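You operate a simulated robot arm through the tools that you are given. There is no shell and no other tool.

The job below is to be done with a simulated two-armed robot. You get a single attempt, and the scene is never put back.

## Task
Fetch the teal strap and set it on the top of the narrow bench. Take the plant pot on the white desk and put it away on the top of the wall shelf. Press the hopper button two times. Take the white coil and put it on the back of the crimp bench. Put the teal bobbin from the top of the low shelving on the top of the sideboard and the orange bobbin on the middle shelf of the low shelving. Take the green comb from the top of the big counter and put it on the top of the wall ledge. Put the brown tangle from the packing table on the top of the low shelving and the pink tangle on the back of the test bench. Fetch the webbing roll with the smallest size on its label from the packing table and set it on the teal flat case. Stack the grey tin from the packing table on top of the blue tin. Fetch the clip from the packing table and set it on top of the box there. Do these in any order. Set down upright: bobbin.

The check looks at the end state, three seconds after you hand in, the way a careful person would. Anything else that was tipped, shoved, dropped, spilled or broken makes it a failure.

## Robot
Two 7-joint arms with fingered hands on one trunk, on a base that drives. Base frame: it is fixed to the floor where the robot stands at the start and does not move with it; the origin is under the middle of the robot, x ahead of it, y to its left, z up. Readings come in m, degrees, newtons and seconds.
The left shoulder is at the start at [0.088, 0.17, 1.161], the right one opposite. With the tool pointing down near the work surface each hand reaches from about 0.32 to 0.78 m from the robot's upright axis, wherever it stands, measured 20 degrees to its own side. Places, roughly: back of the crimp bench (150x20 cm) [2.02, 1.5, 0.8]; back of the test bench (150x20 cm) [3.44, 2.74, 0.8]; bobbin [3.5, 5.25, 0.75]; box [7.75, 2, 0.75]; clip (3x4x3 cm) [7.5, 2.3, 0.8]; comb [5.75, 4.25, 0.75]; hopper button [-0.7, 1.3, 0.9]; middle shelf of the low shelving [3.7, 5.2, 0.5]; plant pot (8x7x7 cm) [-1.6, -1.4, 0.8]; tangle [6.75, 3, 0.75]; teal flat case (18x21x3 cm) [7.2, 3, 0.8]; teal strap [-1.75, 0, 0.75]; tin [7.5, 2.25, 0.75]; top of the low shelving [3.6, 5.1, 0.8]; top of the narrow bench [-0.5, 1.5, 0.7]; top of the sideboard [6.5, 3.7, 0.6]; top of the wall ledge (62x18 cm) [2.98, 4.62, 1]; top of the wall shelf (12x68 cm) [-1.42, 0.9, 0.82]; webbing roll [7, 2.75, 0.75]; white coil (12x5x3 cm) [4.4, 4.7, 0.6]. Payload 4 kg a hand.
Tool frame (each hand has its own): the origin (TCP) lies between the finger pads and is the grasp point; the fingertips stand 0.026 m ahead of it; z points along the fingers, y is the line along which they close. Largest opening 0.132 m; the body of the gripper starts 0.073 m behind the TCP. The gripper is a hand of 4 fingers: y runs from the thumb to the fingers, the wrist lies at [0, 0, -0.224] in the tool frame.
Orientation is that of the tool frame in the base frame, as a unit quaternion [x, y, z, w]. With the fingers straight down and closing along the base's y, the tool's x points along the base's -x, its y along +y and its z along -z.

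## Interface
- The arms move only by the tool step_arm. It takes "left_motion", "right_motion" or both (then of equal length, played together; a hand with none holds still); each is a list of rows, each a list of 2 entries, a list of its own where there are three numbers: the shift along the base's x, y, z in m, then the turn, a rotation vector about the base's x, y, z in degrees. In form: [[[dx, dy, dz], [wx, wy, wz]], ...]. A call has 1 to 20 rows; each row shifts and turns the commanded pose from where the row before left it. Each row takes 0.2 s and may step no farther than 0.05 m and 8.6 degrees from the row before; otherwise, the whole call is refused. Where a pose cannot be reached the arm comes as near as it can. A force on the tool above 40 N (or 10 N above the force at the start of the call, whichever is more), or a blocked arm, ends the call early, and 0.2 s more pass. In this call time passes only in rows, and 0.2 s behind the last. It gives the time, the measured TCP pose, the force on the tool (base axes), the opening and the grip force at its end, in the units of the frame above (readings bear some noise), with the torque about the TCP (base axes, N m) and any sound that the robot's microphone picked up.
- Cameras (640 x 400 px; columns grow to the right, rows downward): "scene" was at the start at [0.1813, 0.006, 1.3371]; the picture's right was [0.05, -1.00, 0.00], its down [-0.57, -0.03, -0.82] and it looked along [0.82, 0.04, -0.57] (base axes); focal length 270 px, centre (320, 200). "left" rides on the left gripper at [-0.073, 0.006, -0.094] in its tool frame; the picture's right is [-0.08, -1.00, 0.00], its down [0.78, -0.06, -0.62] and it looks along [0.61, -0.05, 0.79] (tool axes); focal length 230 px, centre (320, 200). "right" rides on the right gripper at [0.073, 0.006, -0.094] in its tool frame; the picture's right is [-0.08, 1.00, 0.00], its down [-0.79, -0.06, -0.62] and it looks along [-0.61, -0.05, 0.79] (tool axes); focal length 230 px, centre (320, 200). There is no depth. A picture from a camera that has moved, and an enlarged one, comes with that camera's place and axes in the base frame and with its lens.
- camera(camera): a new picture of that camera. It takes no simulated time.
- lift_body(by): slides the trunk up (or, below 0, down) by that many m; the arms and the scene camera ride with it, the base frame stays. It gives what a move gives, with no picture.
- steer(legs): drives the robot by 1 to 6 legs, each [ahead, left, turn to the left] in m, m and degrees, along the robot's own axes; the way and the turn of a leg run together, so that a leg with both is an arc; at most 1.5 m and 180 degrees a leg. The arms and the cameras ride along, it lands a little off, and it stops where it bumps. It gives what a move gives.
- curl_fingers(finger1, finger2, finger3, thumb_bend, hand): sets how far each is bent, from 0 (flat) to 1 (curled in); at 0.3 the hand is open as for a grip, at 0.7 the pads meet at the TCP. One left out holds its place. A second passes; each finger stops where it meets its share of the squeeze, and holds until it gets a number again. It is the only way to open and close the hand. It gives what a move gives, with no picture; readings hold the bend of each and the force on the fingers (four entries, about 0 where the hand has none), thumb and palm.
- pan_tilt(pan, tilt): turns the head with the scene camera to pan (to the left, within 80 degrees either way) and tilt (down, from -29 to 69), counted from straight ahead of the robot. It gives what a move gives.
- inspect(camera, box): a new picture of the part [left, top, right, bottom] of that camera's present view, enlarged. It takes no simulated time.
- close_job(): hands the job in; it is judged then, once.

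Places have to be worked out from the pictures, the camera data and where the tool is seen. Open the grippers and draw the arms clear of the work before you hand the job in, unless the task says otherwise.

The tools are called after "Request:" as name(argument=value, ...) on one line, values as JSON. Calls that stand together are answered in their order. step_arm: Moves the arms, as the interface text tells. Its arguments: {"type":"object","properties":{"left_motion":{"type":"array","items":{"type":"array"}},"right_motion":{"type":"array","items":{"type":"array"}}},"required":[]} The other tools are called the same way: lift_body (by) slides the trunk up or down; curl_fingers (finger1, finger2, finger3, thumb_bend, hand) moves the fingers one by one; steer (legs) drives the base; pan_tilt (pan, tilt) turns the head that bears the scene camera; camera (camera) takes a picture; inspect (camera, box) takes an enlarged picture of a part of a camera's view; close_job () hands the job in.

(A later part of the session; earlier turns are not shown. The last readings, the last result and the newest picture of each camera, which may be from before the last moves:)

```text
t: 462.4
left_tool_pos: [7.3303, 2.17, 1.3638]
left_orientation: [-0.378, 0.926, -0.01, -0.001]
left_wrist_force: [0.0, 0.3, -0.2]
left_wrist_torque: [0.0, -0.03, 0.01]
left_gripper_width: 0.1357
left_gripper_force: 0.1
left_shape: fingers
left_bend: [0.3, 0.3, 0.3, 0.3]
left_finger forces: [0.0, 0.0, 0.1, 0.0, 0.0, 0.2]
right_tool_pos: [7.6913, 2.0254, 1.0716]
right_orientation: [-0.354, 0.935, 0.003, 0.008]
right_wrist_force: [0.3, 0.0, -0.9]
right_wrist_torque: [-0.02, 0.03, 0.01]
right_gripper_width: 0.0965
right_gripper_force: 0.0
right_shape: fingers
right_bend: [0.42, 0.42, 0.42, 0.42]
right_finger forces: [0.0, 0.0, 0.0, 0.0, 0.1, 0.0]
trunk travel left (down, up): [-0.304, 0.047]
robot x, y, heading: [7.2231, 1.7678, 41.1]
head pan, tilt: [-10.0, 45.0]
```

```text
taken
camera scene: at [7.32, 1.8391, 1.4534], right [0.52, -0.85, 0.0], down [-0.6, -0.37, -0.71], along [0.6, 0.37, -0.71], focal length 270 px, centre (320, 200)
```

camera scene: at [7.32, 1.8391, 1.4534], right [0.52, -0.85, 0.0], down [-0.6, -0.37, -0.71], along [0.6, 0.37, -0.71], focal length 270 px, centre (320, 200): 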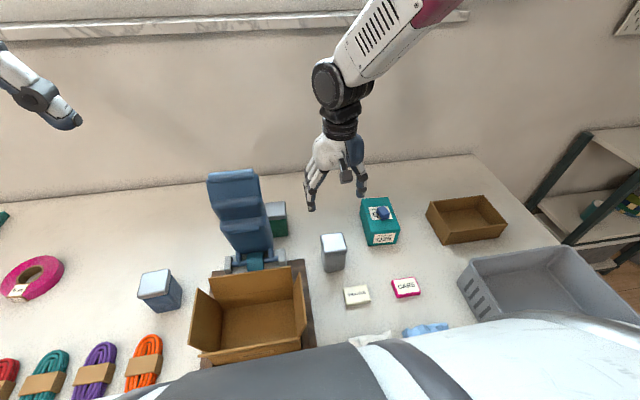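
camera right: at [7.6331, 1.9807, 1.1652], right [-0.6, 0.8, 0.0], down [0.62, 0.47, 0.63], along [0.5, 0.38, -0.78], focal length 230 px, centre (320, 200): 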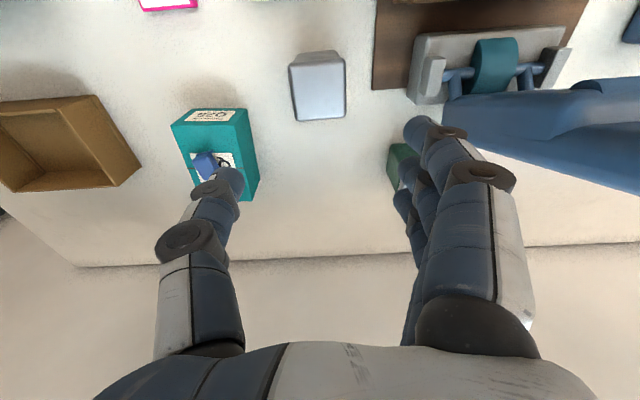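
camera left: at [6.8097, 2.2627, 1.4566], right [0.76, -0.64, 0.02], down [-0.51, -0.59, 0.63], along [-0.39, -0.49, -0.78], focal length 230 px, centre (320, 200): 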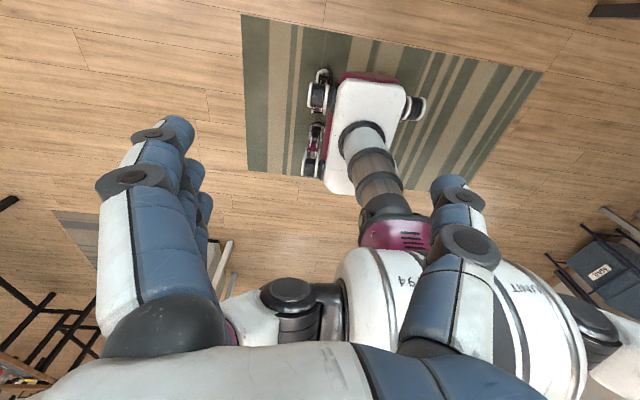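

The grey tin is centered under the hand with clearance to the stand. I descend most of the way.

Request:
step_arm(right_motion=[[[-0.002, -0.004, -0.045], [0, 0, 0]], [[0, 0, -0.045], [0, 0, 0]], [[0, 0, -0.045], [0, 0, 0]], [[0, 0, -0.04], [0, 0, 0]]])

Request:
camera(camera="right")

Request:
inspect(camera="scene", box=[220, 140, 420, 320])

```text
t: 463.4
left_tool_pos: [7.331, 2.1703, 1.3642]
left_orientation: [-0.377, 0.926, -0.009, -0.002]
left_wrist_force: [0.1, 1.6, 0.1]
left_wrist_torque: [0.01, 0.0, 0.01]
left_gripper_width: 0.1359
left_gripper_force: 0.0
left_shape: fingers
left_bend: [0.3, 0.3, 0.3, 0.3]
left_finger forces: [0.0, 0.0, 0.0, 0.0, 0.1, 0.0]
right_tool_pos: [7.6917, 2.0203, 0.8954]
right_orientation: [-0.355, 0.935, 0.004, 0.008]
right_wrist_force: [0.9, -0.3, 0.2]
right_wrist_torque: [-0.02, 0.03, -0.03]
right_gripper_width: 0.0965
right_gripper_force: 0.1
right_shape: fingers
right_bend: [0.42, 0.42, 0.42, 0.42]
right_finger forces: [0.0, 0.0, 0.0, 0.0, 0.1, 0.0]
trunk travel left (down, up): [-0.304, 0.047]
robot x, y, heading: [7.2207, 1.7687, 41.1]
head pan, tilt: [-10.0, 45.0]
```

```text
taken
camera right: at [7.6333, 1.976, 0.9887], right [-0.6, 0.8, 0.0], down [0.62, 0.47, 0.63], along [0.5, 0.38, -0.78], focal length 230 px, centre (320, 200)
```

right: 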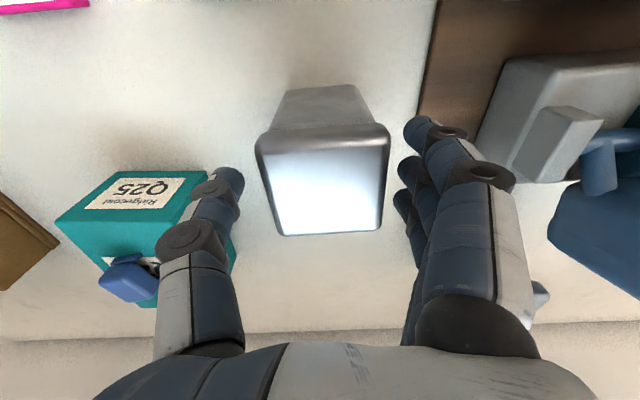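

```text
2.22 times, centred on (320, 230) of scene
camera zoom: at [7.3205, 1.8395, 1.4534], right [0.52, -0.85, 0.0], down [-0.6, -0.37, -0.71], along [0.6, 0.37, -0.71], focal length 601 px, centre (320, 133)
```

zoom: 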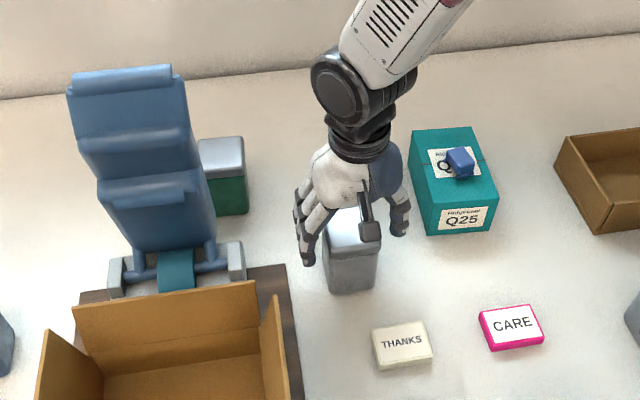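

The tin is squarely between thumb and fingers, clear of the Q25 box. I go down 4 cm and close.

Request:
step_arm(right_motion=[[[0, 0, -0.02], [0, 0, 0]], [[0, 0, -0.02], [0, 0, 0]]])

Request:
curl_fingers(hand="right", finger1=0.62, finger2=0.62, finger3=0.62, thumb_bend=0.6)

Request:
camera(camera="right")

```text
t: 464.0
left_tool_pos: [7.33, 2.1702, 1.3651]
left_orientation: [-0.377, 0.926, -0.009, -0.002]
left_wrist_force: [-0.1, 0.1, 0.2]
left_wrist_torque: [0.01, 0.03, 0.03]
left_gripper_width: 0.1354
left_gripper_force: 0.0
left_shape: fingers
left_bend: [0.3, 0.3, 0.3, 0.3]
left_finger forces: [0.0, 0.0, 0.1, 0.0, 0.0, 0.1]
right_tool_pos: [7.6904, 2.0223, 0.8558]
right_orientation: [-0.354, 0.935, 0.005, 0.008]
right_wrist_force: [-0.2, -0.6, 0.8]
right_wrist_torque: [-0.03, -0.01, 0.01]
right_gripper_width: 0.0964
right_gripper_force: 0.1
right_shape: fingers
right_bend: [0.42, 0.42, 0.42, 0.42]
right_finger forces: [0.1, 0.1, 0.0, 0.1, 0.0, 0.0]
trunk travel left (down, up): [-0.304, 0.047]
robot x, y, heading: [7.2241, 1.7668, 41.4]
head pan, tilt: [-10.0, 45.0]
```

```text
t: 465.0
left_tool_pos: [7.3303, 2.1697, 1.3647]
left_orientation: [-0.378, 0.926, -0.009, -0.003]
left_wrist_force: [0.7, 0.6, -0.4]
left_wrist_torque: [-0.03, 0.0, 0.03]
left_gripper_width: 0.1358
left_gripper_force: 0.0
left_shape: fingers
left_bend: [0.3, 0.3, 0.3, 0.3]
left_finger forces: [0.0, 0.0, 0.0, 0.1, 0.0, 0.1]
right_tool_pos: [7.6907, 2.0209, 0.8561]
right_orientation: [-0.354, 0.935, 0.004, 0.008]
right_wrist_force: [-0.4, -1.5, -0.7]
right_wrist_torque: [0.0, 0.01, 0.02]
right_gripper_width: 0.0597
right_gripper_force: 14.4
right_shape: fingers
right_bend: [0.55, 0.55, 0.55, 0.56]
right_finger forces: [4.5, 4.6, 4.6, 0.0, 14.1, 0.0]
trunk travel left (down, up): [-0.304, 0.047]
robot x, y, heading: [7.2229, 1.7678, 41.5]
head pan, tilt: [-10.0, 45.0]
```

```text
taken
camera right: at [7.6317, 1.9764, 0.9485], right [-0.6, 0.8, 0.0], down [0.62, 0.47, 0.63], along [0.5, 0.38, -0.78], focal length 230 px, centre (320, 200)
```

right: 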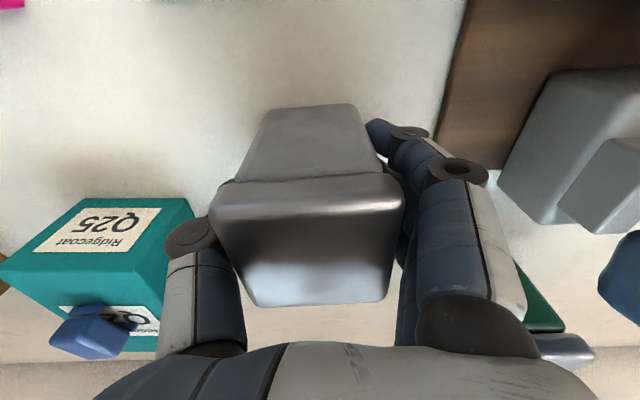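

The tin is gripped firmly (14 N). I lift it straight up.

Request:
step_arm(right_motion=[[[0, 0, 0.02], [0, 0, 0]], [[0, 0, 0.045], [0, 0, 0]], [[0, 0, 0.045], [0, 0, 0]], [[0, 0, 0.045], [0, 0, 0]], [[0, 0, 0.045], [0, 0, 0]], [[0, 0, 0.045], [0, 0, 0]], [[0, 0, 0.045], [0, 0, 0]], [[0, 0, 0.03], [0, 0, 0]]])

Request:
camera(camera="right")

Request:
camera(camera="scene")

```text
t: 466.8
left_tool_pos: [7.3296, 2.1707, 1.3646]
left_orientation: [-0.378, 0.926, -0.01, -0.002]
left_wrist_force: [0.3, 0.0, 0.0]
left_wrist_torque: [0.0, -0.02, -0.02]
left_gripper_width: 0.1355
left_gripper_force: 0.1
left_shape: fingers
left_bend: [0.3, 0.3, 0.3, 0.3]
left_finger forces: [0.1, 0.1, 0.0, 0.0, 0.1, 0.0]
right_tool_pos: [7.6905, 2.0214, 1.178]
right_orientation: [-0.354, 0.935, 0.004, 0.008]
right_wrist_force: [1.0, 0.3, -1.0]
right_wrist_torque: [0.03, 0.04, 0.0]
right_gripper_width: 0.0595
right_gripper_force: 13.5
right_shape: fingers
right_bend: [0.55, 0.55, 0.55, 0.56]
right_finger forces: [4.6, 4.6, 4.6, 0.1, 14.2, 0.1]
trunk travel left (down, up): [-0.304, 0.047]
robot x, y, heading: [7.218, 1.7674, 41.9]
head pan, tilt: [-10.0, 45.0]
```

```text
taken
camera right: at [7.6325, 1.9771, 1.2696], right [-0.6, 0.8, 0.0], down [0.62, 0.47, 0.63], along [0.5, 0.38, -0.78], focal length 230 px, centre (320, 200)
```

right: 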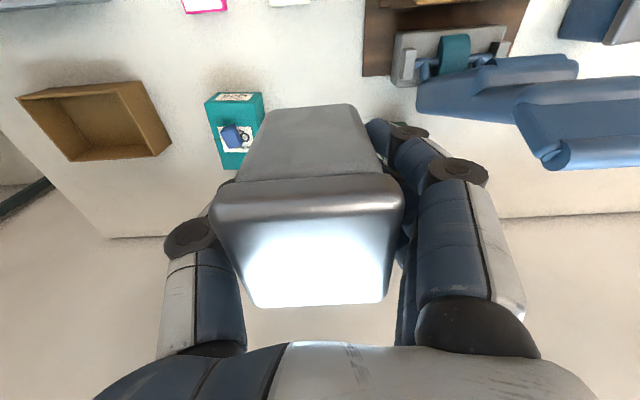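

```text
taken
camera scene: at [7.3198, 1.839, 1.4534], right [0.52, -0.85, 0.0], down [-0.6, -0.37, -0.71], along [0.6, 0.37, -0.71], focal length 270 px, centre (320, 200)
```

scene: 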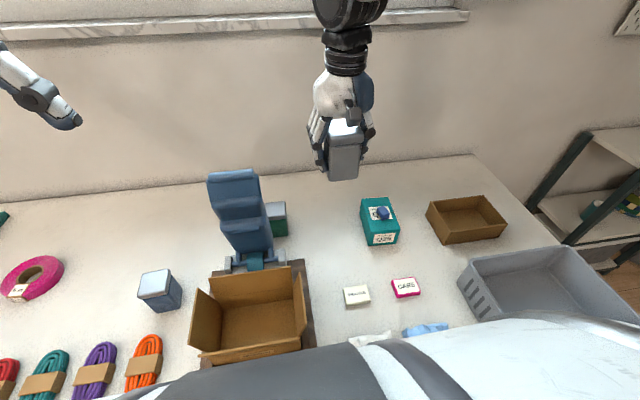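

The tin is up. I raise a bit more and pull it back toward me, so it passes in front of the stand.

Request:
step_arm(right_motion=[[[-0.015, -0.013, 0.03], [0, 0, 0]], [[-0.025, -0.022, 0.02], [0, 0, 0]], [[-0.03, -0.0265, 0], [0, 0, 0]], [[-0.03, -0.0265, 0], [0, 0, 0]]])

Request:
camera(camera="scene")

```text
t: 467.8
left_tool_pos: [7.3285, 2.1691, 1.3652]
left_orientation: [-0.377, 0.926, -0.01, -0.001]
left_wrist_force: [0.6, -0.5, 0.2]
left_wrist_torque: [0.0, -0.02, 0.02]
left_gripper_width: 0.1358
left_gripper_force: 0.0
left_shape: fingers
left_bend: [0.3, 0.3, 0.3, 0.3]
left_finger forces: [0.0, 0.0, 0.1, 0.0, 0.0, 0.0]
right_tool_pos: [7.5896, 1.9323, 1.2281]
right_orientation: [-0.354, 0.935, 0.003, 0.008]
right_wrist_force: [0.6, 1.0, -1.1]
right_wrist_torque: [0.03, 0.04, -0.03]
right_gripper_width: 0.0593
right_gripper_force: 14.3
right_shape: fingers
right_bend: [0.55, 0.55, 0.55, 0.56]
right_finger forces: [4.5, 4.6, 4.7, 0.0, 14.1, 0.0]
trunk travel left (down, up): [-0.304, 0.047]
robot x, y, heading: [7.2217, 1.7683, 41.6]
head pan, tilt: [-10.0, 45.0]
```

```text
taken
camera scene: at [7.319, 1.838, 1.4536], right [0.52, -0.85, 0.0], down [-0.6, -0.37, -0.71], along [0.6, 0.37, -0.71], focal length 270 px, centre (320, 200)
```

scene: 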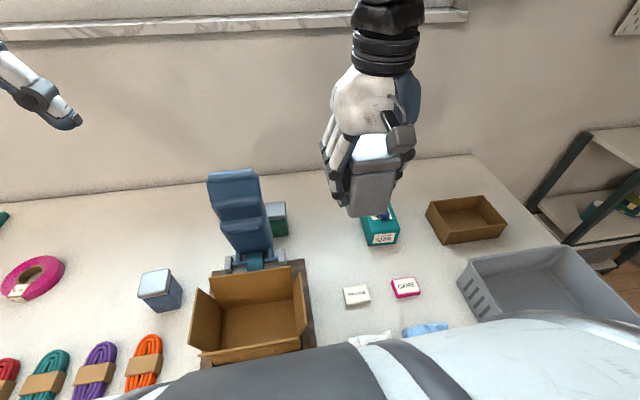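

Tin bottom is at about 1.16, above everything. I sidestep left 0.43 m.

Request:
steer(legs=[[0, 0.43, 0]])

Request:
camera(camera="scene")

Request:
camera(camera="right")

```text
t: 472.0
left_tool_pos: [7.0537, 2.483, 1.3653]
left_orientation: [-0.378, 0.926, -0.009, -0.003]
left_wrist_force: [-1.0, 0.7, -0.3]
left_wrist_torque: [0.02, -0.03, -0.02]
left_gripper_width: 0.1356
left_gripper_force: 0.0
left_shape: fingers
left_bend: [0.3, 0.3, 0.3, 0.3]
left_finger forces: [0.0, 0.0, 0.0, 0.1, 0.0, 0.0]
right_tool_pos: [7.3137, 2.246, 1.2255]
right_orientation: [-0.355, 0.935, 0.004, 0.008]
right_wrist_force: [-0.1, -0.2, -1.5]
right_wrist_torque: [0.01, 0.01, -0.03]
right_gripper_width: 0.0594
right_gripper_force: 14.2
right_shape: fingers
right_bend: [0.55, 0.55, 0.55, 0.56]
right_finger forces: [4.6, 4.6, 4.6, 0.1, 13.9, 0.0]
trunk travel left (down, up): [-0.304, 0.047]
robot x, y, heading: [6.9458, 2.084, 41.6]
head pan, tilt: [-10.0, 45.0]
```

```text
taken
camera scene: at [7.0436, 2.1516, 1.4534], right [0.52, -0.85, 0.0], down [-0.6, -0.37, -0.71], along [0.6, 0.37, -0.71], focal length 270 px, centre (320, 200)
```

scene: 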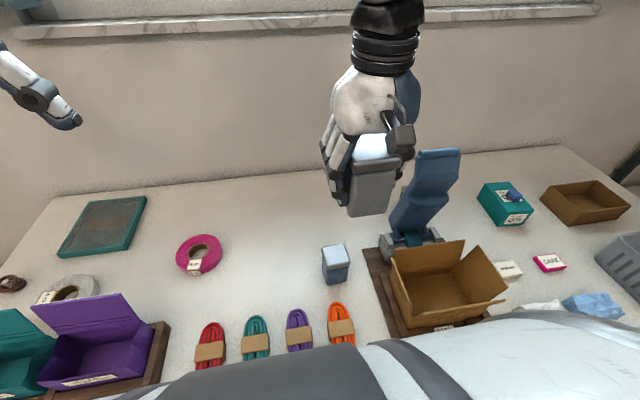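

```text
taken
camera right: at [7.2559, 2.2015, 1.3189], right [-0.6, 0.8, 0.0], down [0.62, 0.47, 0.63], along [0.5, 0.38, -0.78], focal length 230 px, centre (320, 200)
```

right: 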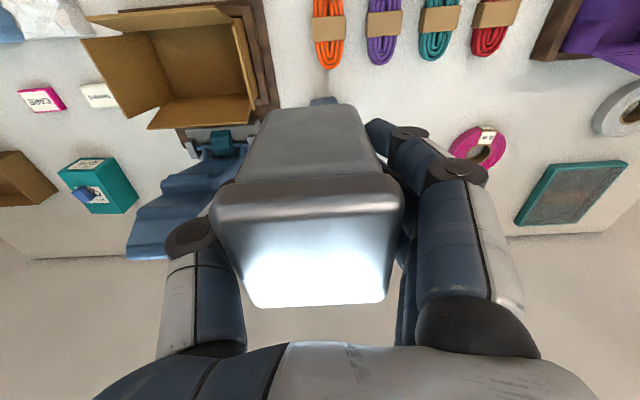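

Blue tin's top center averages (7.381, 2.315). I move the grey tin above it and descend to a small gap for an alignment check.

Request:
step_arm(right_motion=[[[0.0335, 0.0345, 0], [0, 0, 0]], [[0.0335, 0.0345, 0], [0, 0, 0]], [[0, 0, -0.045], [0, 0, 0]], [[0, 0, -0.045], [0, 0, 0]], [[0, 0, -0.045], [0, 0, 0]], [[0, 0, -0.045], [0, 0, 0]], [[0, 0, -0.04], [0, 0, 0]]])

Request:
camera(camera="scene")

Request:
inspect(camera="scene", box=[260, 160, 400, 300])

Request:
camera(camera="right")

```text
t: 473.6
left_tool_pos: [7.0543, 2.4842, 1.364]
left_orientation: [-0.379, 0.926, -0.009, -0.002]
left_wrist_force: [0.7, 1.2, 0.2]
left_wrist_torque: [-0.03, 0.05, -0.02]
left_gripper_width: 0.1358
left_gripper_force: 0.0
left_shape: fingers
left_bend: [0.3, 0.3, 0.3, 0.3]
left_finger forces: [0.0, 0.0, 0.0, 0.0, 0.1, 0.0]
right_tool_pos: [7.3834, 2.3175, 1.0086]
right_orientation: [-0.354, 0.935, 0.005, 0.008]
right_wrist_force: [1.2, 0.2, -0.9]
right_wrist_torque: [-0.02, 0.02, 0.03]
right_gripper_width: 0.0596
right_gripper_force: 13.5
right_shape: fingers
right_bend: [0.55, 0.55, 0.55, 0.56]
right_finger forces: [4.5, 4.5, 4.6, 0.0, 14.1, 0.1]
trunk travel left (down, up): [-0.304, 0.047]
robot x, y, heading: [6.9453, 2.0818, 41.3]
head pan, tilt: [-10.0, 45.0]
```

```text
taken
camera scene: at [7.0441, 2.152, 1.4533], right [0.52, -0.85, 0.0], down [-0.6, -0.37, -0.71], along [0.6, 0.37, -0.71], focal length 270 px, centre (320, 200)
```

scene: 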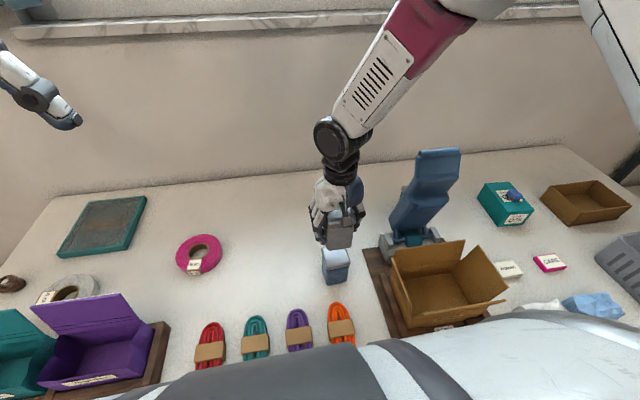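

```text
2.86 times, centred on (330, 230) of scene
camera zoom: at [7.0441, 2.152, 1.4533], right [0.52, -0.85, 0.0], down [-0.6, -0.37, -0.71], along [0.6, 0.37, -0.71], focal length 773 px, centre (291, 114)
```

zoom: 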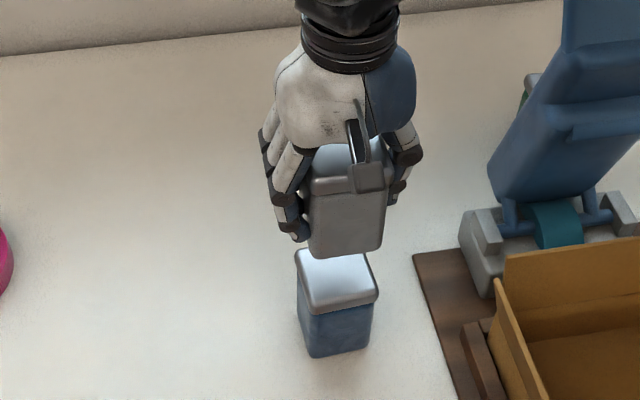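

```text
taken
camera right: at [7.325, 2.2717, 1.1], right [-0.6, 0.8, 0.0], down [0.62, 0.47, 0.63], along [0.5, 0.38, -0.78], focal length 230 px, centre (320, 200)
```

right: 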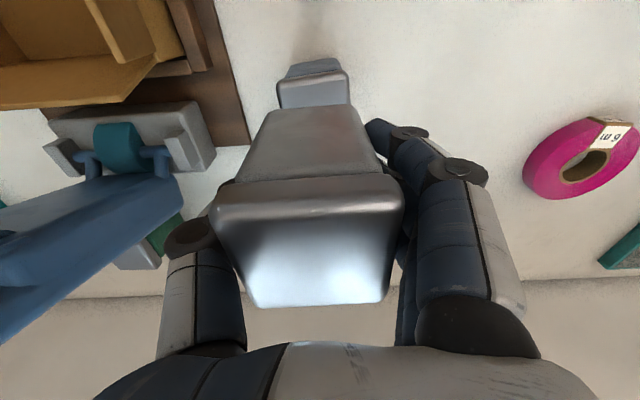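

Alignment is within a few millimetres; the blue tin is turned about 6° relative to the grey. I rotate to match and lower.

Request:
step_arm(right_motion=[[[0, 0, -0.015], [0, 0, 6]], [[0, 0, -0.02], [0, 0, 0]]])

Request:
inspect(camera="scene", box=[260, 160, 400, 300])

Request:
camera(camera="right")

```text
t: 474.2
left_tool_pos: [7.0525, 2.4827, 1.3644]
left_orientation: [-0.378, 0.926, -0.009, -0.002]
left_wrist_force: [-0.3, 0.1, 0.3]
left_wrist_torque: [0.01, -0.01, 0.0]
left_gripper_width: 0.1357
left_gripper_force: 0.1
left_shape: fingers
left_bend: [0.3, 0.3, 0.3, 0.3]
left_finger forces: [0.0, 0.0, 0.0, 0.0, 0.1, 0.0]
right_tool_pos: [7.3836, 2.3163, 0.9721]
right_orientation: [-0.403, 0.915, 0.005, 0.007]
right_wrist_force: [-0.6, 0.8, -1.3]
right_wrist_torque: [0.02, -0.01, -0.03]
right_gripper_width: 0.0597
right_gripper_force: 14.1
right_shape: fingers
right_bend: [0.55, 0.55, 0.55, 0.56]
right_finger forces: [4.5, 4.5, 4.6, 0.1, 14.0, 0.0]
trunk travel left (down, up): [-0.304, 0.047]
robot x, y, heading: [6.946, 2.0789, 41.6]
head pan, tilt: [-10.0, 45.0]
```

```text
2.86 times, centred on (330, 230) of scene
camera zoom: at [7.0437, 2.1517, 1.4534], right [0.52, -0.85, 0.0], down [-0.6, -0.37, -0.71], along [0.6, 0.37, -0.71], focal length 773 px, centre (291, 114)
```

zoom: 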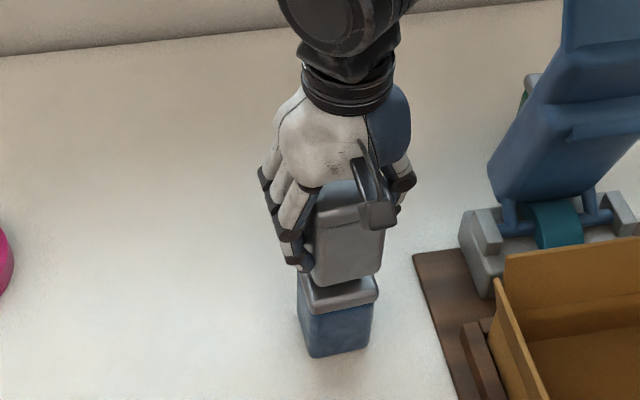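

```text
taken
camera right: at [7.3295, 2.265, 1.0646], right [-0.68, 0.73, 0.0], down [0.57, 0.53, 0.63], along [0.46, 0.43, -0.78], focal length 230 px, centre (320, 200)
```

right: 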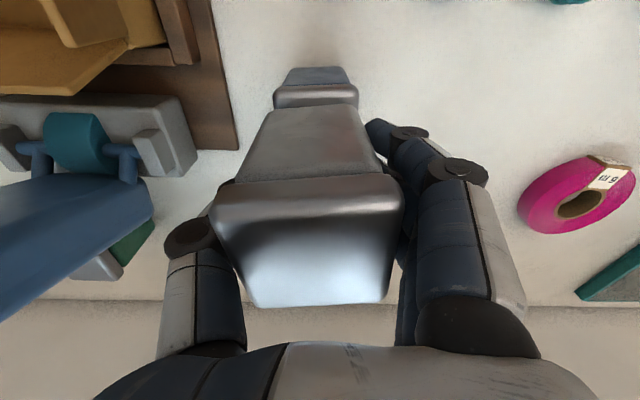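

Nicely aligned; I nudge 4 mm left and lower to contact.

Request:
step_arm(right_motion=[[[-0.0026, 0.003, -0.01], [0, 0, 0]], [[0, 0, -0.006], [0, 0, 0]], [[0, 0, -0.004], [0, 0, 0]]])

```text
t: 475.0
left_tool_pos: [7.0527, 2.4811, 1.3636]
left_orientation: [-0.378, 0.926, -0.009, -0.001]
left_wrist_force: [-0.4, 0.3, 0.8]
left_wrist_torque: [-0.03, -0.02, 0.0]
left_gripper_width: 0.1358
left_gripper_force: 0.0
left_shape: fingers
left_bend: [0.3, 0.3, 0.3, 0.3]
left_finger forces: [0.0, 0.0, 0.0, 0.1, 0.0, 0.0]
right_tool_pos: [7.379, 2.3187, 0.9535]
right_orientation: [-0.403, 0.915, 0.005, 0.01]
right_wrist_force: [0.3, -1.8, 26.6]
right_wrist_torque: [0.11, 0.26, 0.01]
right_gripper_width: 0.0595
right_gripper_force: 19.8
right_shape: fingers
right_bend: [0.56, 0.56, 0.56, 0.57]
right_finger forces: [6.1, 5.8, 5.7, 0.1, 21.8, 0.0]
trunk travel left (down, up): [-0.304, 0.047]
robot x, y, heading: [6.9436, 2.0796, 41.4]
head pan, tilt: [-10.0, 45.0]
```

Contact. I relax 3 mm and open the hand gently.

Request:
step_arm(right_motion=[[[0, 0, 0.004], [0, 0, 0]]])

Request:
curl_fingers(hand="right", finger1=0.49, finger2=0.49, finger3=0.49, thumb_bend=0.5)

Request:
curl_fingers(hand="right", finger1=0.38, finger2=0.38, finger3=0.38, thumb_bend=0.38)

Request:
camera(camera="right")

Request:
inspect(camera="scene", box=[260, 160, 400, 300])

```text
t: 475.4
left_tool_pos: [7.0532, 2.4828, 1.3641]
left_orientation: [-0.378, 0.926, -0.01, -0.003]
left_wrist_force: [-0.2, -0.1, -0.1]
left_wrist_torque: [0.0, -0.02, 0.01]
left_gripper_width: 0.1359
left_gripper_force: 0.0
left_shape: fingers
left_bend: [0.3, 0.3, 0.3, 0.3]
left_finger forces: [0.0, 0.0, 0.0, 0.1, 0.1, 0.0]
right_tool_pos: [7.3764, 2.3182, 0.9552]
right_orientation: [-0.403, 0.915, 0.006, 0.008]
right_wrist_force: [1.8, 2.1, 8.3]
right_wrist_torque: [0.27, 0.14, -0.09]
right_gripper_width: 0.0594
right_gripper_force: 17.1
right_shape: fingers
right_bend: [0.56, 0.56, 0.56, 0.57]
right_finger forces: [5.8, 5.6, 5.4, 0.0, 17.4, 0.0]
trunk travel left (down, up): [-0.304, 0.047]
robot x, y, heading: [6.9445, 2.0801, 41.7]
head pan, tilt: [-10.0, 45.0]
```

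```text
t: 476.4
left_tool_pos: [7.0541, 2.4827, 1.3644]
left_orientation: [-0.378, 0.926, -0.009, -0.002]
left_wrist_force: [0.2, -0.5, 0.1]
left_wrist_torque: [0.0, 0.02, 0.0]
left_gripper_width: 0.1359
left_gripper_force: 0.1
left_shape: fingers
left_bend: [0.3, 0.3, 0.3, 0.3]
left_finger forces: [0.1, 0.0, 0.0, 0.1, 0.0, 0.1]
right_tool_pos: [7.3786, 2.3178, 0.9561]
right_orientation: [-0.403, 0.915, 0.004, 0.008]
right_wrist_force: [0.0, -0.6, 0.6]
right_wrist_torque: [0.01, 0.02, -0.02]
right_gripper_width: 0.0716
right_gripper_force: 0.0
right_shape: fingers
right_bend: [0.49, 0.49, 0.49, 0.5]
right_finger forces: [0.1, 0.1, 0.0, 0.1, 0.1, 0.1]
trunk travel left (down, up): [-0.304, 0.047]
robot x, y, heading: [6.9477, 2.0798, 41.5]
head pan, tilt: [-10.0, 45.0]
```

```text
t: 477.4
left_tool_pos: [7.0535, 2.4834, 1.3647]
left_orientation: [-0.378, 0.926, -0.009, -0.001]
left_wrist_force: [0.0, -0.6, 0.1]
left_wrist_torque: [0.0, 0.03, 0.02]
left_gripper_width: 0.1357
left_gripper_force: 0.1
left_shape: fingers
left_bend: [0.3, 0.3, 0.3, 0.3]
left_finger forces: [0.1, 0.0, 0.0, 0.0, 0.0, 0.0]
right_tool_pos: [7.3785, 2.3179, 0.9547]
right_orientation: [-0.403, 0.915, 0.004, 0.008]
right_wrist_force: [-0.7, 0.7, 0.0]
right_wrist_torque: [-0.01, -0.01, 0.0]
right_gripper_width: 0.1096
right_gripper_force: 0.0
right_shape: fingers
right_bend: [0.38, 0.38, 0.38, 0.38]
right_finger forces: [0.0, 0.0, 0.0, 0.0, 0.0, 0.1]
trunk travel left (down, up): [-0.304, 0.047]
robot x, y, heading: [6.9411, 2.0767, 41.5]
head pan, tilt: [-10.0, 45.0]
```

```text
taken
camera right: at [7.3255, 2.2679, 1.0479], right [-0.68, 0.73, 0.0], down [0.57, 0.53, 0.63], along [0.46, 0.43, -0.78], focal length 230 px, centre (320, 200)
```

right: 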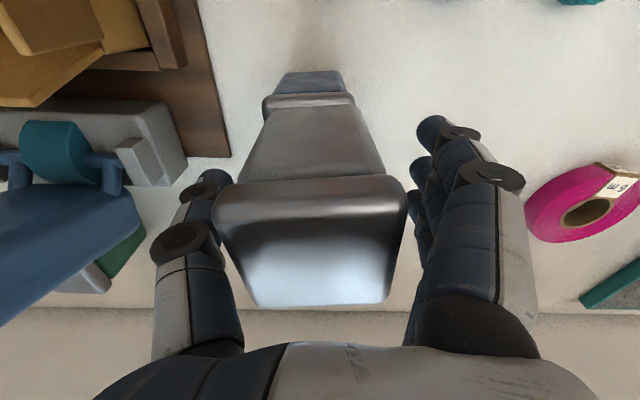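

```text
2.86 times, centred on (330, 230) of scene
camera zoom: at [7.0437, 2.1515, 1.4534], right [0.52, -0.85, 0.0], down [-0.6, -0.37, -0.71], along [0.6, 0.37, -0.71], focal length 773 px, centre (291, 114)
```

zoom: 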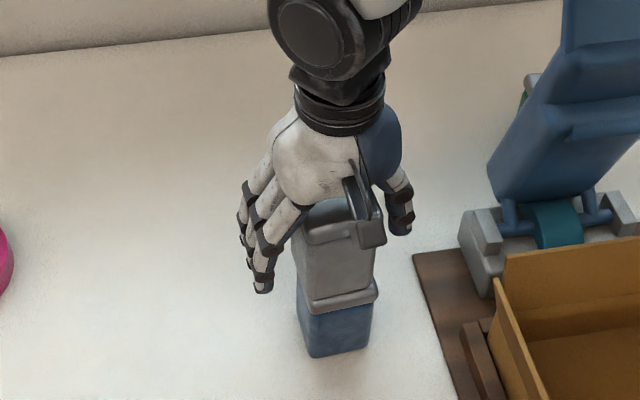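

The grey tin is stacked squarely on the blue tin. I raise the hand straight up and clear.

Request:
step_arm(right_motion=[[[0, 0, 0.03], [0, 0, 0]], [[0, 0, 0.045], [0, 0, 0]], [[0, 0, 0.045], [0, 0, 0]], [[0, 0, 0.045], [0, 0, 0]], [[0, 0, 0.045], [0, 0, 0]], [[0, 0, 0.045], [0, 0, 0]], [[-0.03, -0.0265, 0.02], [0, 0, -3]], [[-0.03, -0.0265, 0], [0, 0, -3]]])

Request:
camera(camera="scene")

```text
t: 479.2
left_tool_pos: [7.0535, 2.4822, 1.3643]
left_orientation: [-0.378, 0.926, -0.01, -0.002]
left_wrist_force: [0.4, -1.6, 0.3]
left_wrist_torque: [0.03, -0.01, 0.04]
left_gripper_width: 0.1356
left_gripper_force: 0.1
left_shape: fingers
left_bend: [0.3, 0.3, 0.3, 0.3]
left_finger forces: [0.0, 0.0, 0.0, 0.0, 0.0, 0.0]
right_tool_pos: [7.3181, 2.2626, 1.2333]
right_orientation: [-0.354, 0.935, 0.004, 0.007]
right_wrist_force: [0.8, -1.0, 1.1]
right_wrist_torque: [0.03, -0.04, -0.01]
right_gripper_width: 0.1098
right_gripper_force: 0.1
right_shape: fingers
right_bend: [0.38, 0.38, 0.38, 0.38]
right_finger forces: [0.0, 0.0, 0.1, 0.0, 0.0, 0.0]
trunk travel left (down, up): [-0.304, 0.047]
robot x, y, heading: [6.9456, 2.0822, 41.6]
head pan, tilt: [-10.0, 45.0]
```

```text
taken
camera scene: at [7.0431, 2.1509, 1.4535], right [0.52, -0.85, 0.0], down [-0.6, -0.37, -0.71], along [0.6, 0.37, -0.71], focal length 270 px, centre (320, 200)
```

scene: 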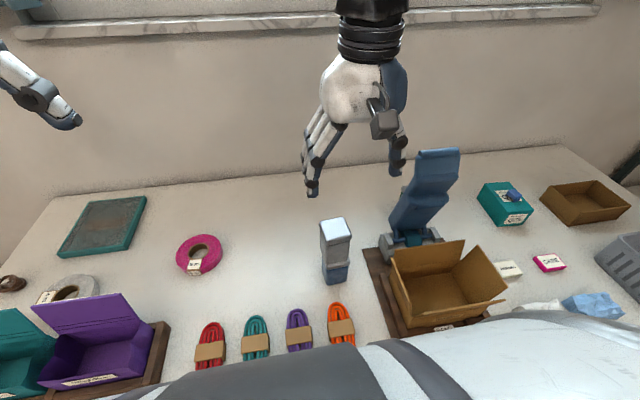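

Stack looks good. Next the brown tangle with the right hand: I back up 0.1 m (to stay clear of the table leg) and sidestep left.

Request:
steer(legs=[[-0.1, 0, 0], [0, 0.85, 0]])

Request:
camera(camera="scene")

Request:
camera(camera="right")

```text
t: 487.8
left_tool_pos: [6.4261, 3.0502, 1.3642]
left_orientation: [-0.373, 0.928, -0.009, -0.002]
left_wrist_force: [-1.3, 0.5, 0.4]
left_wrist_torque: [0.02, 0.02, -0.03]
left_gripper_width: 0.1357
left_gripper_force: 0.1
left_shape: fingers
left_bend: [0.3, 0.3, 0.3, 0.3]
left_finger forces: [0.1, 0.1, 0.1, 0.0, 0.0, 0.0]
right_tool_pos: [6.6884, 2.8277, 1.2326]
right_orientation: [-0.349, 0.937, 0.004, 0.007]
right_wrist_force: [-0.2, -0.4, 0.2]
right_wrist_torque: [0.0, 0.01, 0.01]
right_gripper_width: 0.1095
right_gripper_force: 0.0
right_shape: fingers
right_bend: [0.38, 0.38, 0.38, 0.38]
right_finger forces: [0.0, 0.0, 0.0, 0.0, 0.0, 0.1]
trunk travel left (down, up): [-0.304, 0.047]
robot x, y, heading: [6.3164, 2.651, 41.0]
head pan, tilt: [-10.0, 45.0]
```

```text
taken
camera scene: at [6.4131, 2.7189, 1.4534], right [0.51, -0.86, 0.0], down [-0.61, -0.36, -0.71], along [0.61, 0.36, -0.71], focal length 270 px, centre (320, 200)
```

scene: 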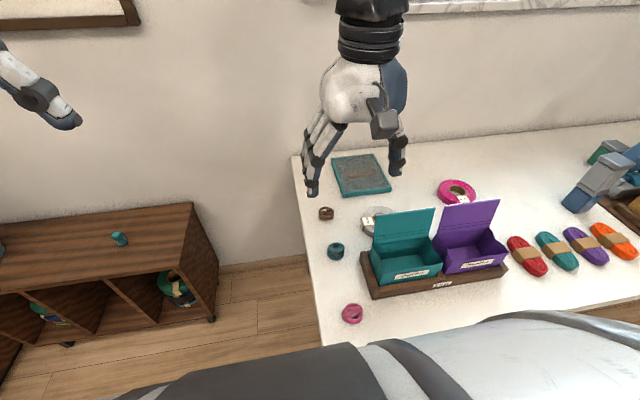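

```text
taken
camera right: at [6.6305, 2.7838, 1.3251], right [-0.59, 0.8, 0.0], down [0.63, 0.46, 0.63], along [0.5, 0.38, -0.78], focal length 230 px, centre (320, 200)
```

right: 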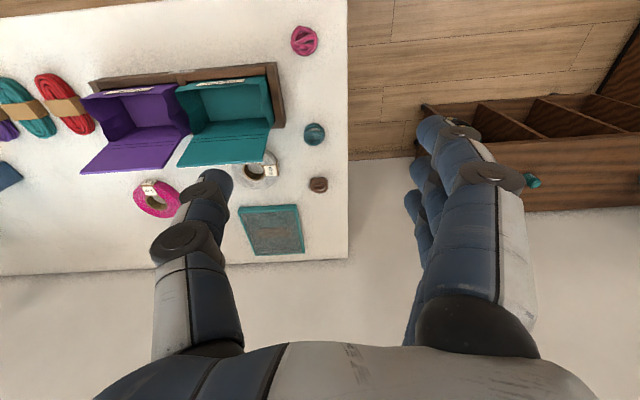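

Positions: brown tangle (6.92, 3.00), pink (6.676, 2.786), white roll center (6.96, 2.847), case center (7.145, 2.98). I lower the trunk, narrow the right hand and move above the brown tangle.

Request:
lift_body(by=-0.12)

Request:
curl_fingers(hand="right", finger1=0.48, finger2=0.48, finger3=0.48, thumb_bend=0.48)

Request:
step_arm(right_motion=[[[0.033, 0.0245, 0], [0, 0, 0]], [[0.033, 0.0245, 0], [0, 0, 0]], [[0.033, 0.0245, 0], [0, 0, 0]], [[0.033, 0.0245, 0], [0, 0, 0]], [[0.033, 0.0245, 0], [0, 0, 0]], [[0.033, 0.0245, 0], [0, 0, 0]], [[0.033, 0.0245, 0], [0, 0, 0]], [[0, 0, -0.045], [0, 0, 0]], [[0, 0, -0.045], [0, 0, 0]], [[0, 0, -0.045], [0, 0, 0]], [[0, 0, -0.045], [0, 0, 0]]])

Request:
camera(camera="right")

Request:
camera(camera="scene")

```text
t: 489.3
left_tool_pos: [6.4254, 3.0494, 1.2442]
left_orientation: [-0.373, 0.928, -0.008, -0.001]
left_wrist_force: [-0.7, 0.2, -0.6]
left_wrist_torque: [-0.02, -0.03, -0.02]
left_gripper_width: 0.1361
left_gripper_force: 0.0
left_shape: fingers
left_bend: [0.3, 0.3, 0.3, 0.3]
left_finger forces: [0.1, 0.1, 0.0, 0.1, 0.0, 0.1]
right_tool_pos: [6.6877, 2.8283, 1.1136]
right_orientation: [-0.35, 0.937, 0.004, 0.009]
right_wrist_force: [0.0, -0.1, 0.6]
right_wrist_torque: [0.03, -0.01, 0.02]
right_gripper_width: 0.1099
right_gripper_force: 0.1
right_shape: fingers
right_bend: [0.38, 0.38, 0.38, 0.38]
right_finger forces: [0.0, 0.1, 0.1, 0.0, 0.0, 0.0]
trunk travel left (down, up): [-0.184, 0.167]
robot x, y, heading: [6.3137, 2.645, 41.2]
head pan, tilt: [-10.0, 45.0]
```

```text
t: 490.3
left_tool_pos: [6.4265, 3.0501, 1.2441]
left_orientation: [-0.372, 0.928, -0.01, -0.002]
left_wrist_force: [0.4, -0.3, 0.6]
left_wrist_torque: [-0.05, 0.03, 0.0]
left_gripper_width: 0.1357
left_gripper_force: 0.0
left_shape: fingers
left_bend: [0.3, 0.3, 0.3, 0.3]
left_finger forces: [0.0, 0.1, 0.1, 0.0, 0.0, 0.0]
right_tool_pos: [6.6894, 2.8275, 1.1135]
right_orientation: [-0.349, 0.937, 0.003, 0.008]
right_wrist_force: [0.5, 0.3, 0.3]
right_wrist_torque: [0.01, 0.02, -0.02]
right_gripper_width: 0.0783
right_gripper_force: 0.1
right_shape: fingers
right_bend: [0.48, 0.48, 0.48, 0.48]
right_finger forces: [0.1, 0.0, 0.0, 0.1, 0.0, 0.0]
trunk travel left (down, up): [-0.184, 0.167]
robot x, y, heading: [6.3164, 2.6473, 40.7]
head pan, tilt: [-10.0, 45.0]
```

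```text
t: 492.7
left_tool_pos: [6.4276, 3.052, 1.2445]
left_orientation: [-0.374, 0.927, -0.01, -0.003]
left_wrist_force: [-0.2, 0.5, 0.3]
left_wrist_torque: [-0.01, -0.01, -0.05]
left_gripper_width: 0.1359
left_gripper_force: 0.0
left_shape: fingers
left_bend: [0.3, 0.3, 0.3, 0.3]
left_finger forces: [0.1, 0.0, 0.0, 0.0, 0.0, 0.0]
right_tool_pos: [6.9191, 2.9994, 0.9303]
right_orientation: [-0.349, 0.937, 0.004, 0.006]
right_wrist_force: [0.2, 0.3, -0.3]
right_wrist_torque: [-0.02, 0.0, -0.04]
right_gripper_width: 0.0778
right_gripper_force: 0.1
right_shape: fingers
right_bend: [0.48, 0.48, 0.48, 0.48]
right_finger forces: [0.1, 0.1, 0.1, 0.0, 0.0, 0.0]
trunk travel left (down, up): [-0.184, 0.167]
robot x, y, heading: [6.3125, 2.6444, 40.9]
head pan, tilt: [-10.0, 45.0]
```

```text
taken
camera right: at [6.8603, 2.9557, 1.0232], right [-0.59, 0.8, 0.0], down [0.63, 0.46, 0.63], along [0.5, 0.38, -0.78], focal length 230 px, centre (320, 200)
```

right: 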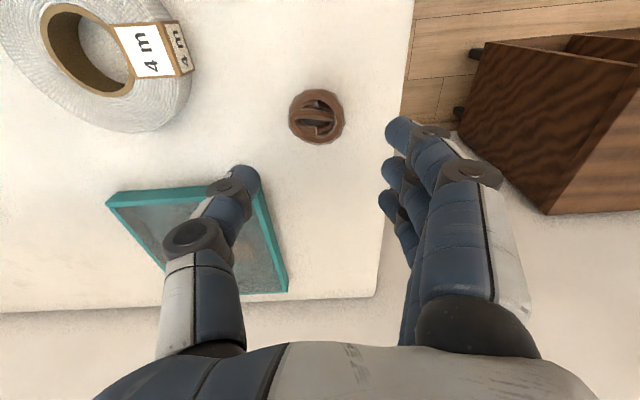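

```text
taken
camera scene: at [6.4488, 2.7498, 1.3306], right [0.51, -0.86, 0.0], down [-0.61, -0.36, -0.71], along [0.61, 0.36, -0.71], focal length 270 px, centre (320, 200)
```

scene: 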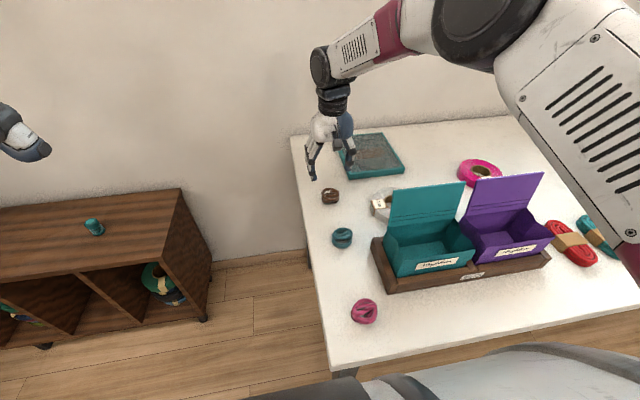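

The brown tangle is directly beneath. I descend to grasp height.

Request:
step_arm(right_motion=[[[0, 0, -0.045], [0, 0, 0]], [[0, 0, -0.03], [0, 0, 0]], [[0, 0, -0.015], [0, 0, 0]]])

Request:
camera(camera="right")

```text
t: 493.5
left_tool_pos: [6.4276, 3.0519, 1.2441]
left_orientation: [-0.374, 0.928, -0.01, -0.003]
left_wrist_force: [0.8, 0.0, 1.0]
left_wrist_torque: [-0.03, -0.01, 0.01]
left_gripper_width: 0.1358
left_gripper_force: 0.0
left_shape: fingers
left_bend: [0.3, 0.3, 0.3, 0.3]
left_finger forces: [0.1, 0.0, 0.1, 0.0, 0.0, 0.1]
right_tool_pos: [6.9201, 3.0007, 0.841]
right_orientation: [-0.35, 0.937, 0.005, 0.008]
right_wrist_force: [0.7, 0.6, -0.7]
right_wrist_torque: [0.02, 0.03, -0.01]
right_gripper_width: 0.078
right_gripper_force: 0.1
right_shape: fingers
right_bend: [0.48, 0.48, 0.48, 0.48]
right_finger forces: [0.0, 0.0, 0.0, 0.0, 0.0, 0.0]
trunk travel left (down, up): [-0.184, 0.167]
robot x, y, heading: [6.3136, 2.6521, 40.7]
head pan, tilt: [-10.0, 45.0]
```

```text
taken
camera right: at [6.8611, 2.9562, 0.9329], right [-0.59, 0.8, 0.0], down [0.63, 0.46, 0.63], along [0.5, 0.38, -0.78], focal length 230 px, centre (320, 200)
```

right: 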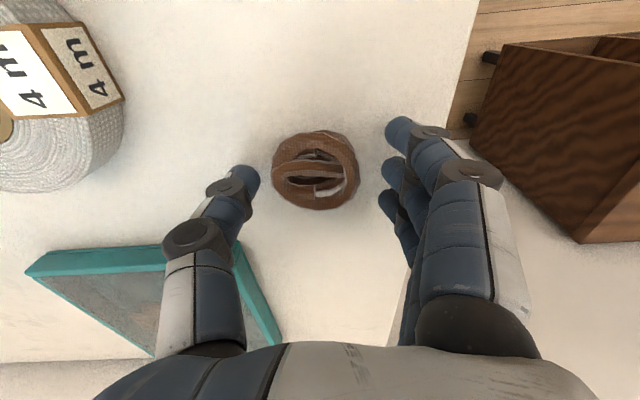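

I lower 6 mm more and close on the tangle.

Request:
step_arm(right_motion=[[[0, 0, -0.006], [0, 0, 0]]])

Request:
curl_fingers(hand="right", finger1=0.68, finger2=0.68, finger3=0.68, thumb_bend=0.66)

Request:
camera(camera="right")

```text
t: 493.9
left_tool_pos: [6.4265, 3.0496, 1.2442]
left_orientation: [-0.373, 0.928, -0.01, -0.002]
left_wrist_force: [-0.1, 0.0, 0.0]
left_wrist_torque: [-0.01, -0.01, -0.02]
left_gripper_width: 0.1361
left_gripper_force: 0.1
left_shape: fingers
left_bend: [0.3, 0.3, 0.3, 0.3]
left_finger forces: [0.1, 0.0, 0.0, 0.1, 0.0, 0.0]
right_tool_pos: [6.9184, 2.9997, 0.8345]
right_orientation: [-0.349, 0.937, 0.004, 0.007]
right_wrist_force: [-0.1, -0.5, 0.6]
right_wrist_torque: [0.02, 0.03, -0.03]
right_gripper_width: 0.078
right_gripper_force: 0.2
right_shape: fingers
right_bend: [0.48, 0.48, 0.48, 0.48]
right_finger forces: [0.0, 0.0, 0.0, 0.0, 0.0, 0.0]
trunk travel left (down, up): [-0.184, 0.167]
robot x, y, heading: [6.3127, 2.6485, 40.9]
head pan, tilt: [-10.0, 45.0]
```

```text
t: 494.9
left_tool_pos: [6.4268, 3.0499, 1.2441]
left_orientation: [-0.373, 0.928, -0.008, -0.002]
left_wrist_force: [-0.4, -0.1, 0.4]
left_wrist_torque: [-0.02, 0.03, 0.0]
left_gripper_width: 0.1356
left_gripper_force: 0.0
left_shape: fingers
left_bend: [0.3, 0.3, 0.3, 0.3]
left_finger forces: [0.1, 0.0, 0.0, 0.0, 0.0, 0.0]
right_tool_pos: [6.9199, 2.9992, 0.8352]
right_orientation: [-0.35, 0.937, 0.005, 0.007]
right_wrist_force: [0.4, -0.2, -0.4]
right_wrist_torque: [0.02, 0.0, 0.03]
right_gripper_width: 0.0464
right_gripper_force: 15.0
right_shape: fingers
right_bend: [0.61, 0.58, 0.65, 0.6]
right_finger forces: [5.0, 7.7, 1.6, 0.0, 14.8, 0.1]
trunk travel left (down, up): [-0.184, 0.167]
robot x, y, heading: [6.3126, 2.6493, 40.8]
head pan, tilt: [-10.0, 45.0]
```

```text
taken
camera right: at [6.8607, 2.9554, 0.928], right [-0.59, 0.8, 0.0], down [0.63, 0.46, 0.63], along [0.5, 0.38, -0.78], focal length 230 px, centre (320, 200)
```

right: 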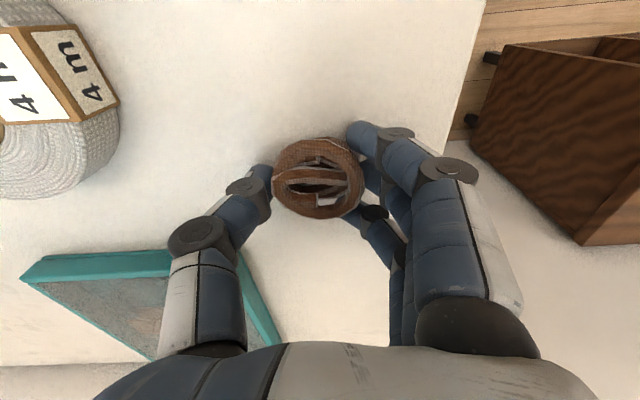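

Gripped with 15 N. I lift the brown tangle straight up and then draw the hand back high.

Request:
step_arm(right_motion=[[[0, 0, 0.02], [0, 0, 0]], [[0, 0, 0.045], [0, 0, 0]], [[0, 0, 0.045], [0, 0, 0]], [[0, 0, 0.045], [0, 0, 0]], [[0, 0, 0.045], [0, 0, 0]], [[0, 0, 0.045], [0, 0, 0]], [[0, 0, 0.045], [0, 0, 0]], [[-0.025, -0.022, 0.03], [0, 0, 0]], [[-0.03, -0.026, 0.02], [0, 0, 0]], [[-0.03, -0.026, 0], [0, 0, 0]], [[-0.03, -0.026, 0], [0, 0, 0]]])

Request:
camera(camera="right")

```text
t: 497.3
left_tool_pos: [6.4244, 3.0485, 1.2439]
left_orientation: [-0.373, 0.928, -0.01, -0.002]
left_wrist_force: [-0.2, -1.5, 0.2]
left_wrist_torque: [0.0, -0.02, -0.02]
left_gripper_width: 0.1358
left_gripper_force: 0.0
left_shape: fingers
left_bend: [0.3, 0.3, 0.3, 0.3]
left_finger forces: [0.0, 0.0, 0.1, 0.1, 0.0, 0.0]
right_tool_pos: [6.8056, 2.8997, 1.1773]
right_orientation: [-0.351, 0.937, 0.005, 0.007]
right_wrist_force: [0.8, 0.0, 0.7]
right_wrist_torque: [-0.03, -0.04, 0.0]
right_gripper_width: 0.0455
right_gripper_force: 14.8
right_shape: fingers
right_bend: [0.61, 0.58, 0.66, 0.6]
right_finger forces: [5.6, 7.7, 2.1, 0.0, 14.5, 0.0]
trunk travel left (down, up): [-0.184, 0.167]
robot x, y, heading: [6.3112, 2.6495, 40.8]
head pan, tilt: [-10.0, 45.0]
```

```text
taken
camera right: at [6.7472, 2.8549, 1.2696], right [-0.6, 0.8, 0.0], down [0.63, 0.46, 0.63], along [0.5, 0.38, -0.78], focal length 230 px, centre (320, 200)
```

right: 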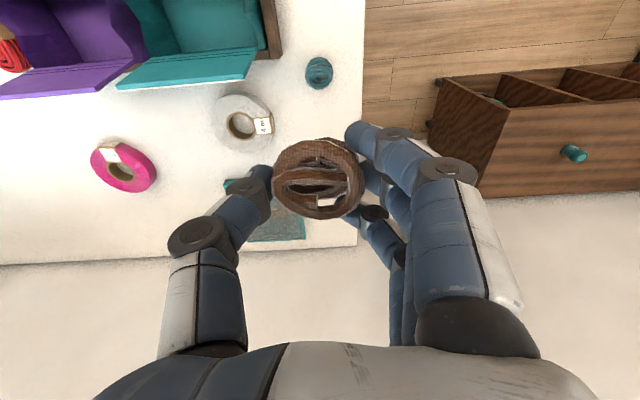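

The tangle is held. For the roll I'll use the left hand across its diameter. I sidestep right so the left hand faces the white roll.

Request:
step_arm(right_motion=[[[-0.03, -0.026, 0.015], [0, 0, 0]], [[-0.03, -0.026, 0.015], [0, 0, 0]], [[-0.03, -0.026, 0.015], [0, 0, 0]]])

Request:
steer(legs=[[0, -0.52, 0.6]])

Request:
pan_tilt(pan=15, tilt=45)

Request:
camera(camera="scene")

```text
t: 498.1
left_tool_pos: [6.4256, 3.0498, 1.2464]
left_orientation: [-0.373, 0.928, -0.009, -0.002]
left_wrist_force: [0.0, -0.7, -0.4]
left_wrist_torque: [0.02, -0.01, 0.01]
left_gripper_width: 0.1357
left_gripper_force: 0.1
left_shape: fingers
left_bend: [0.3, 0.3, 0.3, 0.3]
left_finger forces: [0.0, 0.0, 0.1, 0.1, 0.1, 0.0]
right_tool_pos: [6.7156, 2.8205, 1.2206]
right_orientation: [-0.35, 0.937, 0.005, 0.008]
right_wrist_force: [0.2, 0.1, -0.6]
right_wrist_torque: [0.0, -0.03, 0.03]
right_gripper_width: 0.0453
right_gripper_force: 14.7
right_shape: fingers
right_bend: [0.61, 0.58, 0.66, 0.6]
right_finger forces: [5.5, 7.6, 2.2, 0.0, 14.4, 0.1]
trunk travel left (down, up): [-0.184, 0.167]
robot x, y, heading: [6.3113, 2.6507, 41.0]
head pan, tilt: [-10.0, 45.0]
```

```text
t: 503.1
left_tool_pos: [6.7669, 2.659, 1.2442]
left_orientation: [-0.378, 0.926, -0.009, -0.002]
left_wrist_force: [0.0, -0.1, -0.7]
left_wrist_torque: [0.0, -0.04, 0.0]
left_gripper_width: 0.1356
left_gripper_force: 0.0
left_shape: fingers
left_bend: [0.3, 0.3, 0.3, 0.3]
left_finger forces: [0.0, 0.1, 0.1, 0.1, 0.0, 0.0]
right_tool_pos: [7.0589, 2.4336, 1.2201]
right_orientation: [-0.353, 0.935, 0.005, 0.007]
right_wrist_force: [0.5, -0.9, 0.0]
right_wrist_torque: [-0.01, -0.02, 0.02]
right_gripper_width: 0.0457
right_gripper_force: 15.5
right_shape: fingers
right_bend: [0.61, 0.58, 0.66, 0.6]
right_finger forces: [5.4, 7.6, 2.2, 0.1, 14.4, 0.0]
trunk travel left (down, up): [-0.184, 0.167]
robot x, y, heading: [6.6574, 2.2568, 41.4]
head pan, tilt: [-10.0, 45.0]
```

```text
t: 504.0
left_tool_pos: [6.766, 2.6604, 1.2443]
left_orientation: [-0.377, 0.926, -0.01, -0.001]
left_wrist_force: [0.0, 0.3, -0.4]
left_wrist_torque: [0.03, -0.03, 0.0]
left_gripper_width: 0.1357
left_gripper_force: 0.1
left_shape: fingers
left_bend: [0.3, 0.3, 0.3, 0.3]
left_finger forces: [0.1, 0.0, 0.1, 0.0, 0.1, 0.0]
right_tool_pos: [7.0582, 2.4326, 1.221]
right_orientation: [-0.354, 0.935, 0.004, 0.007]
right_wrist_force: [-0.6, -1.0, -1.5]
right_wrist_torque: [0.01, -0.02, 0.0]
right_gripper_width: 0.0454
right_gripper_force: 15.1
right_shape: fingers
right_bend: [0.61, 0.58, 0.66, 0.6]
right_finger forces: [5.5, 7.6, 2.2, 0.1, 14.4, 0.0]
trunk travel left (down, up): [-0.184, 0.167]
robot x, y, heading: [6.6567, 2.2553, 41.2]
head pan, tilt: [15.0, 45.0]
```

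```text
taken
camera scene: at [6.7656, 2.3838, 1.3309], right [0.83, -0.55, 0.0], down [-0.39, -0.59, -0.71], along [0.39, 0.59, -0.71], focal length 270 px, centre (320, 200)
```

scene: 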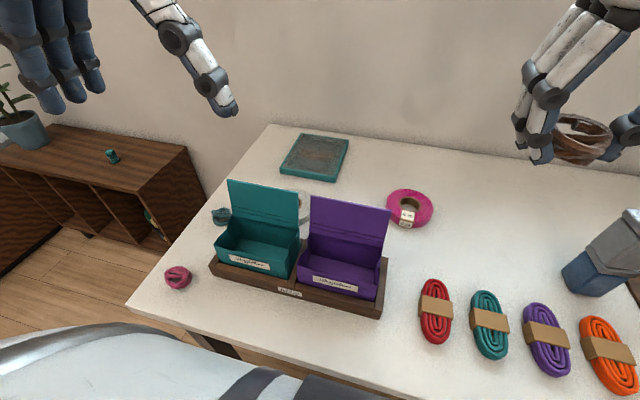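

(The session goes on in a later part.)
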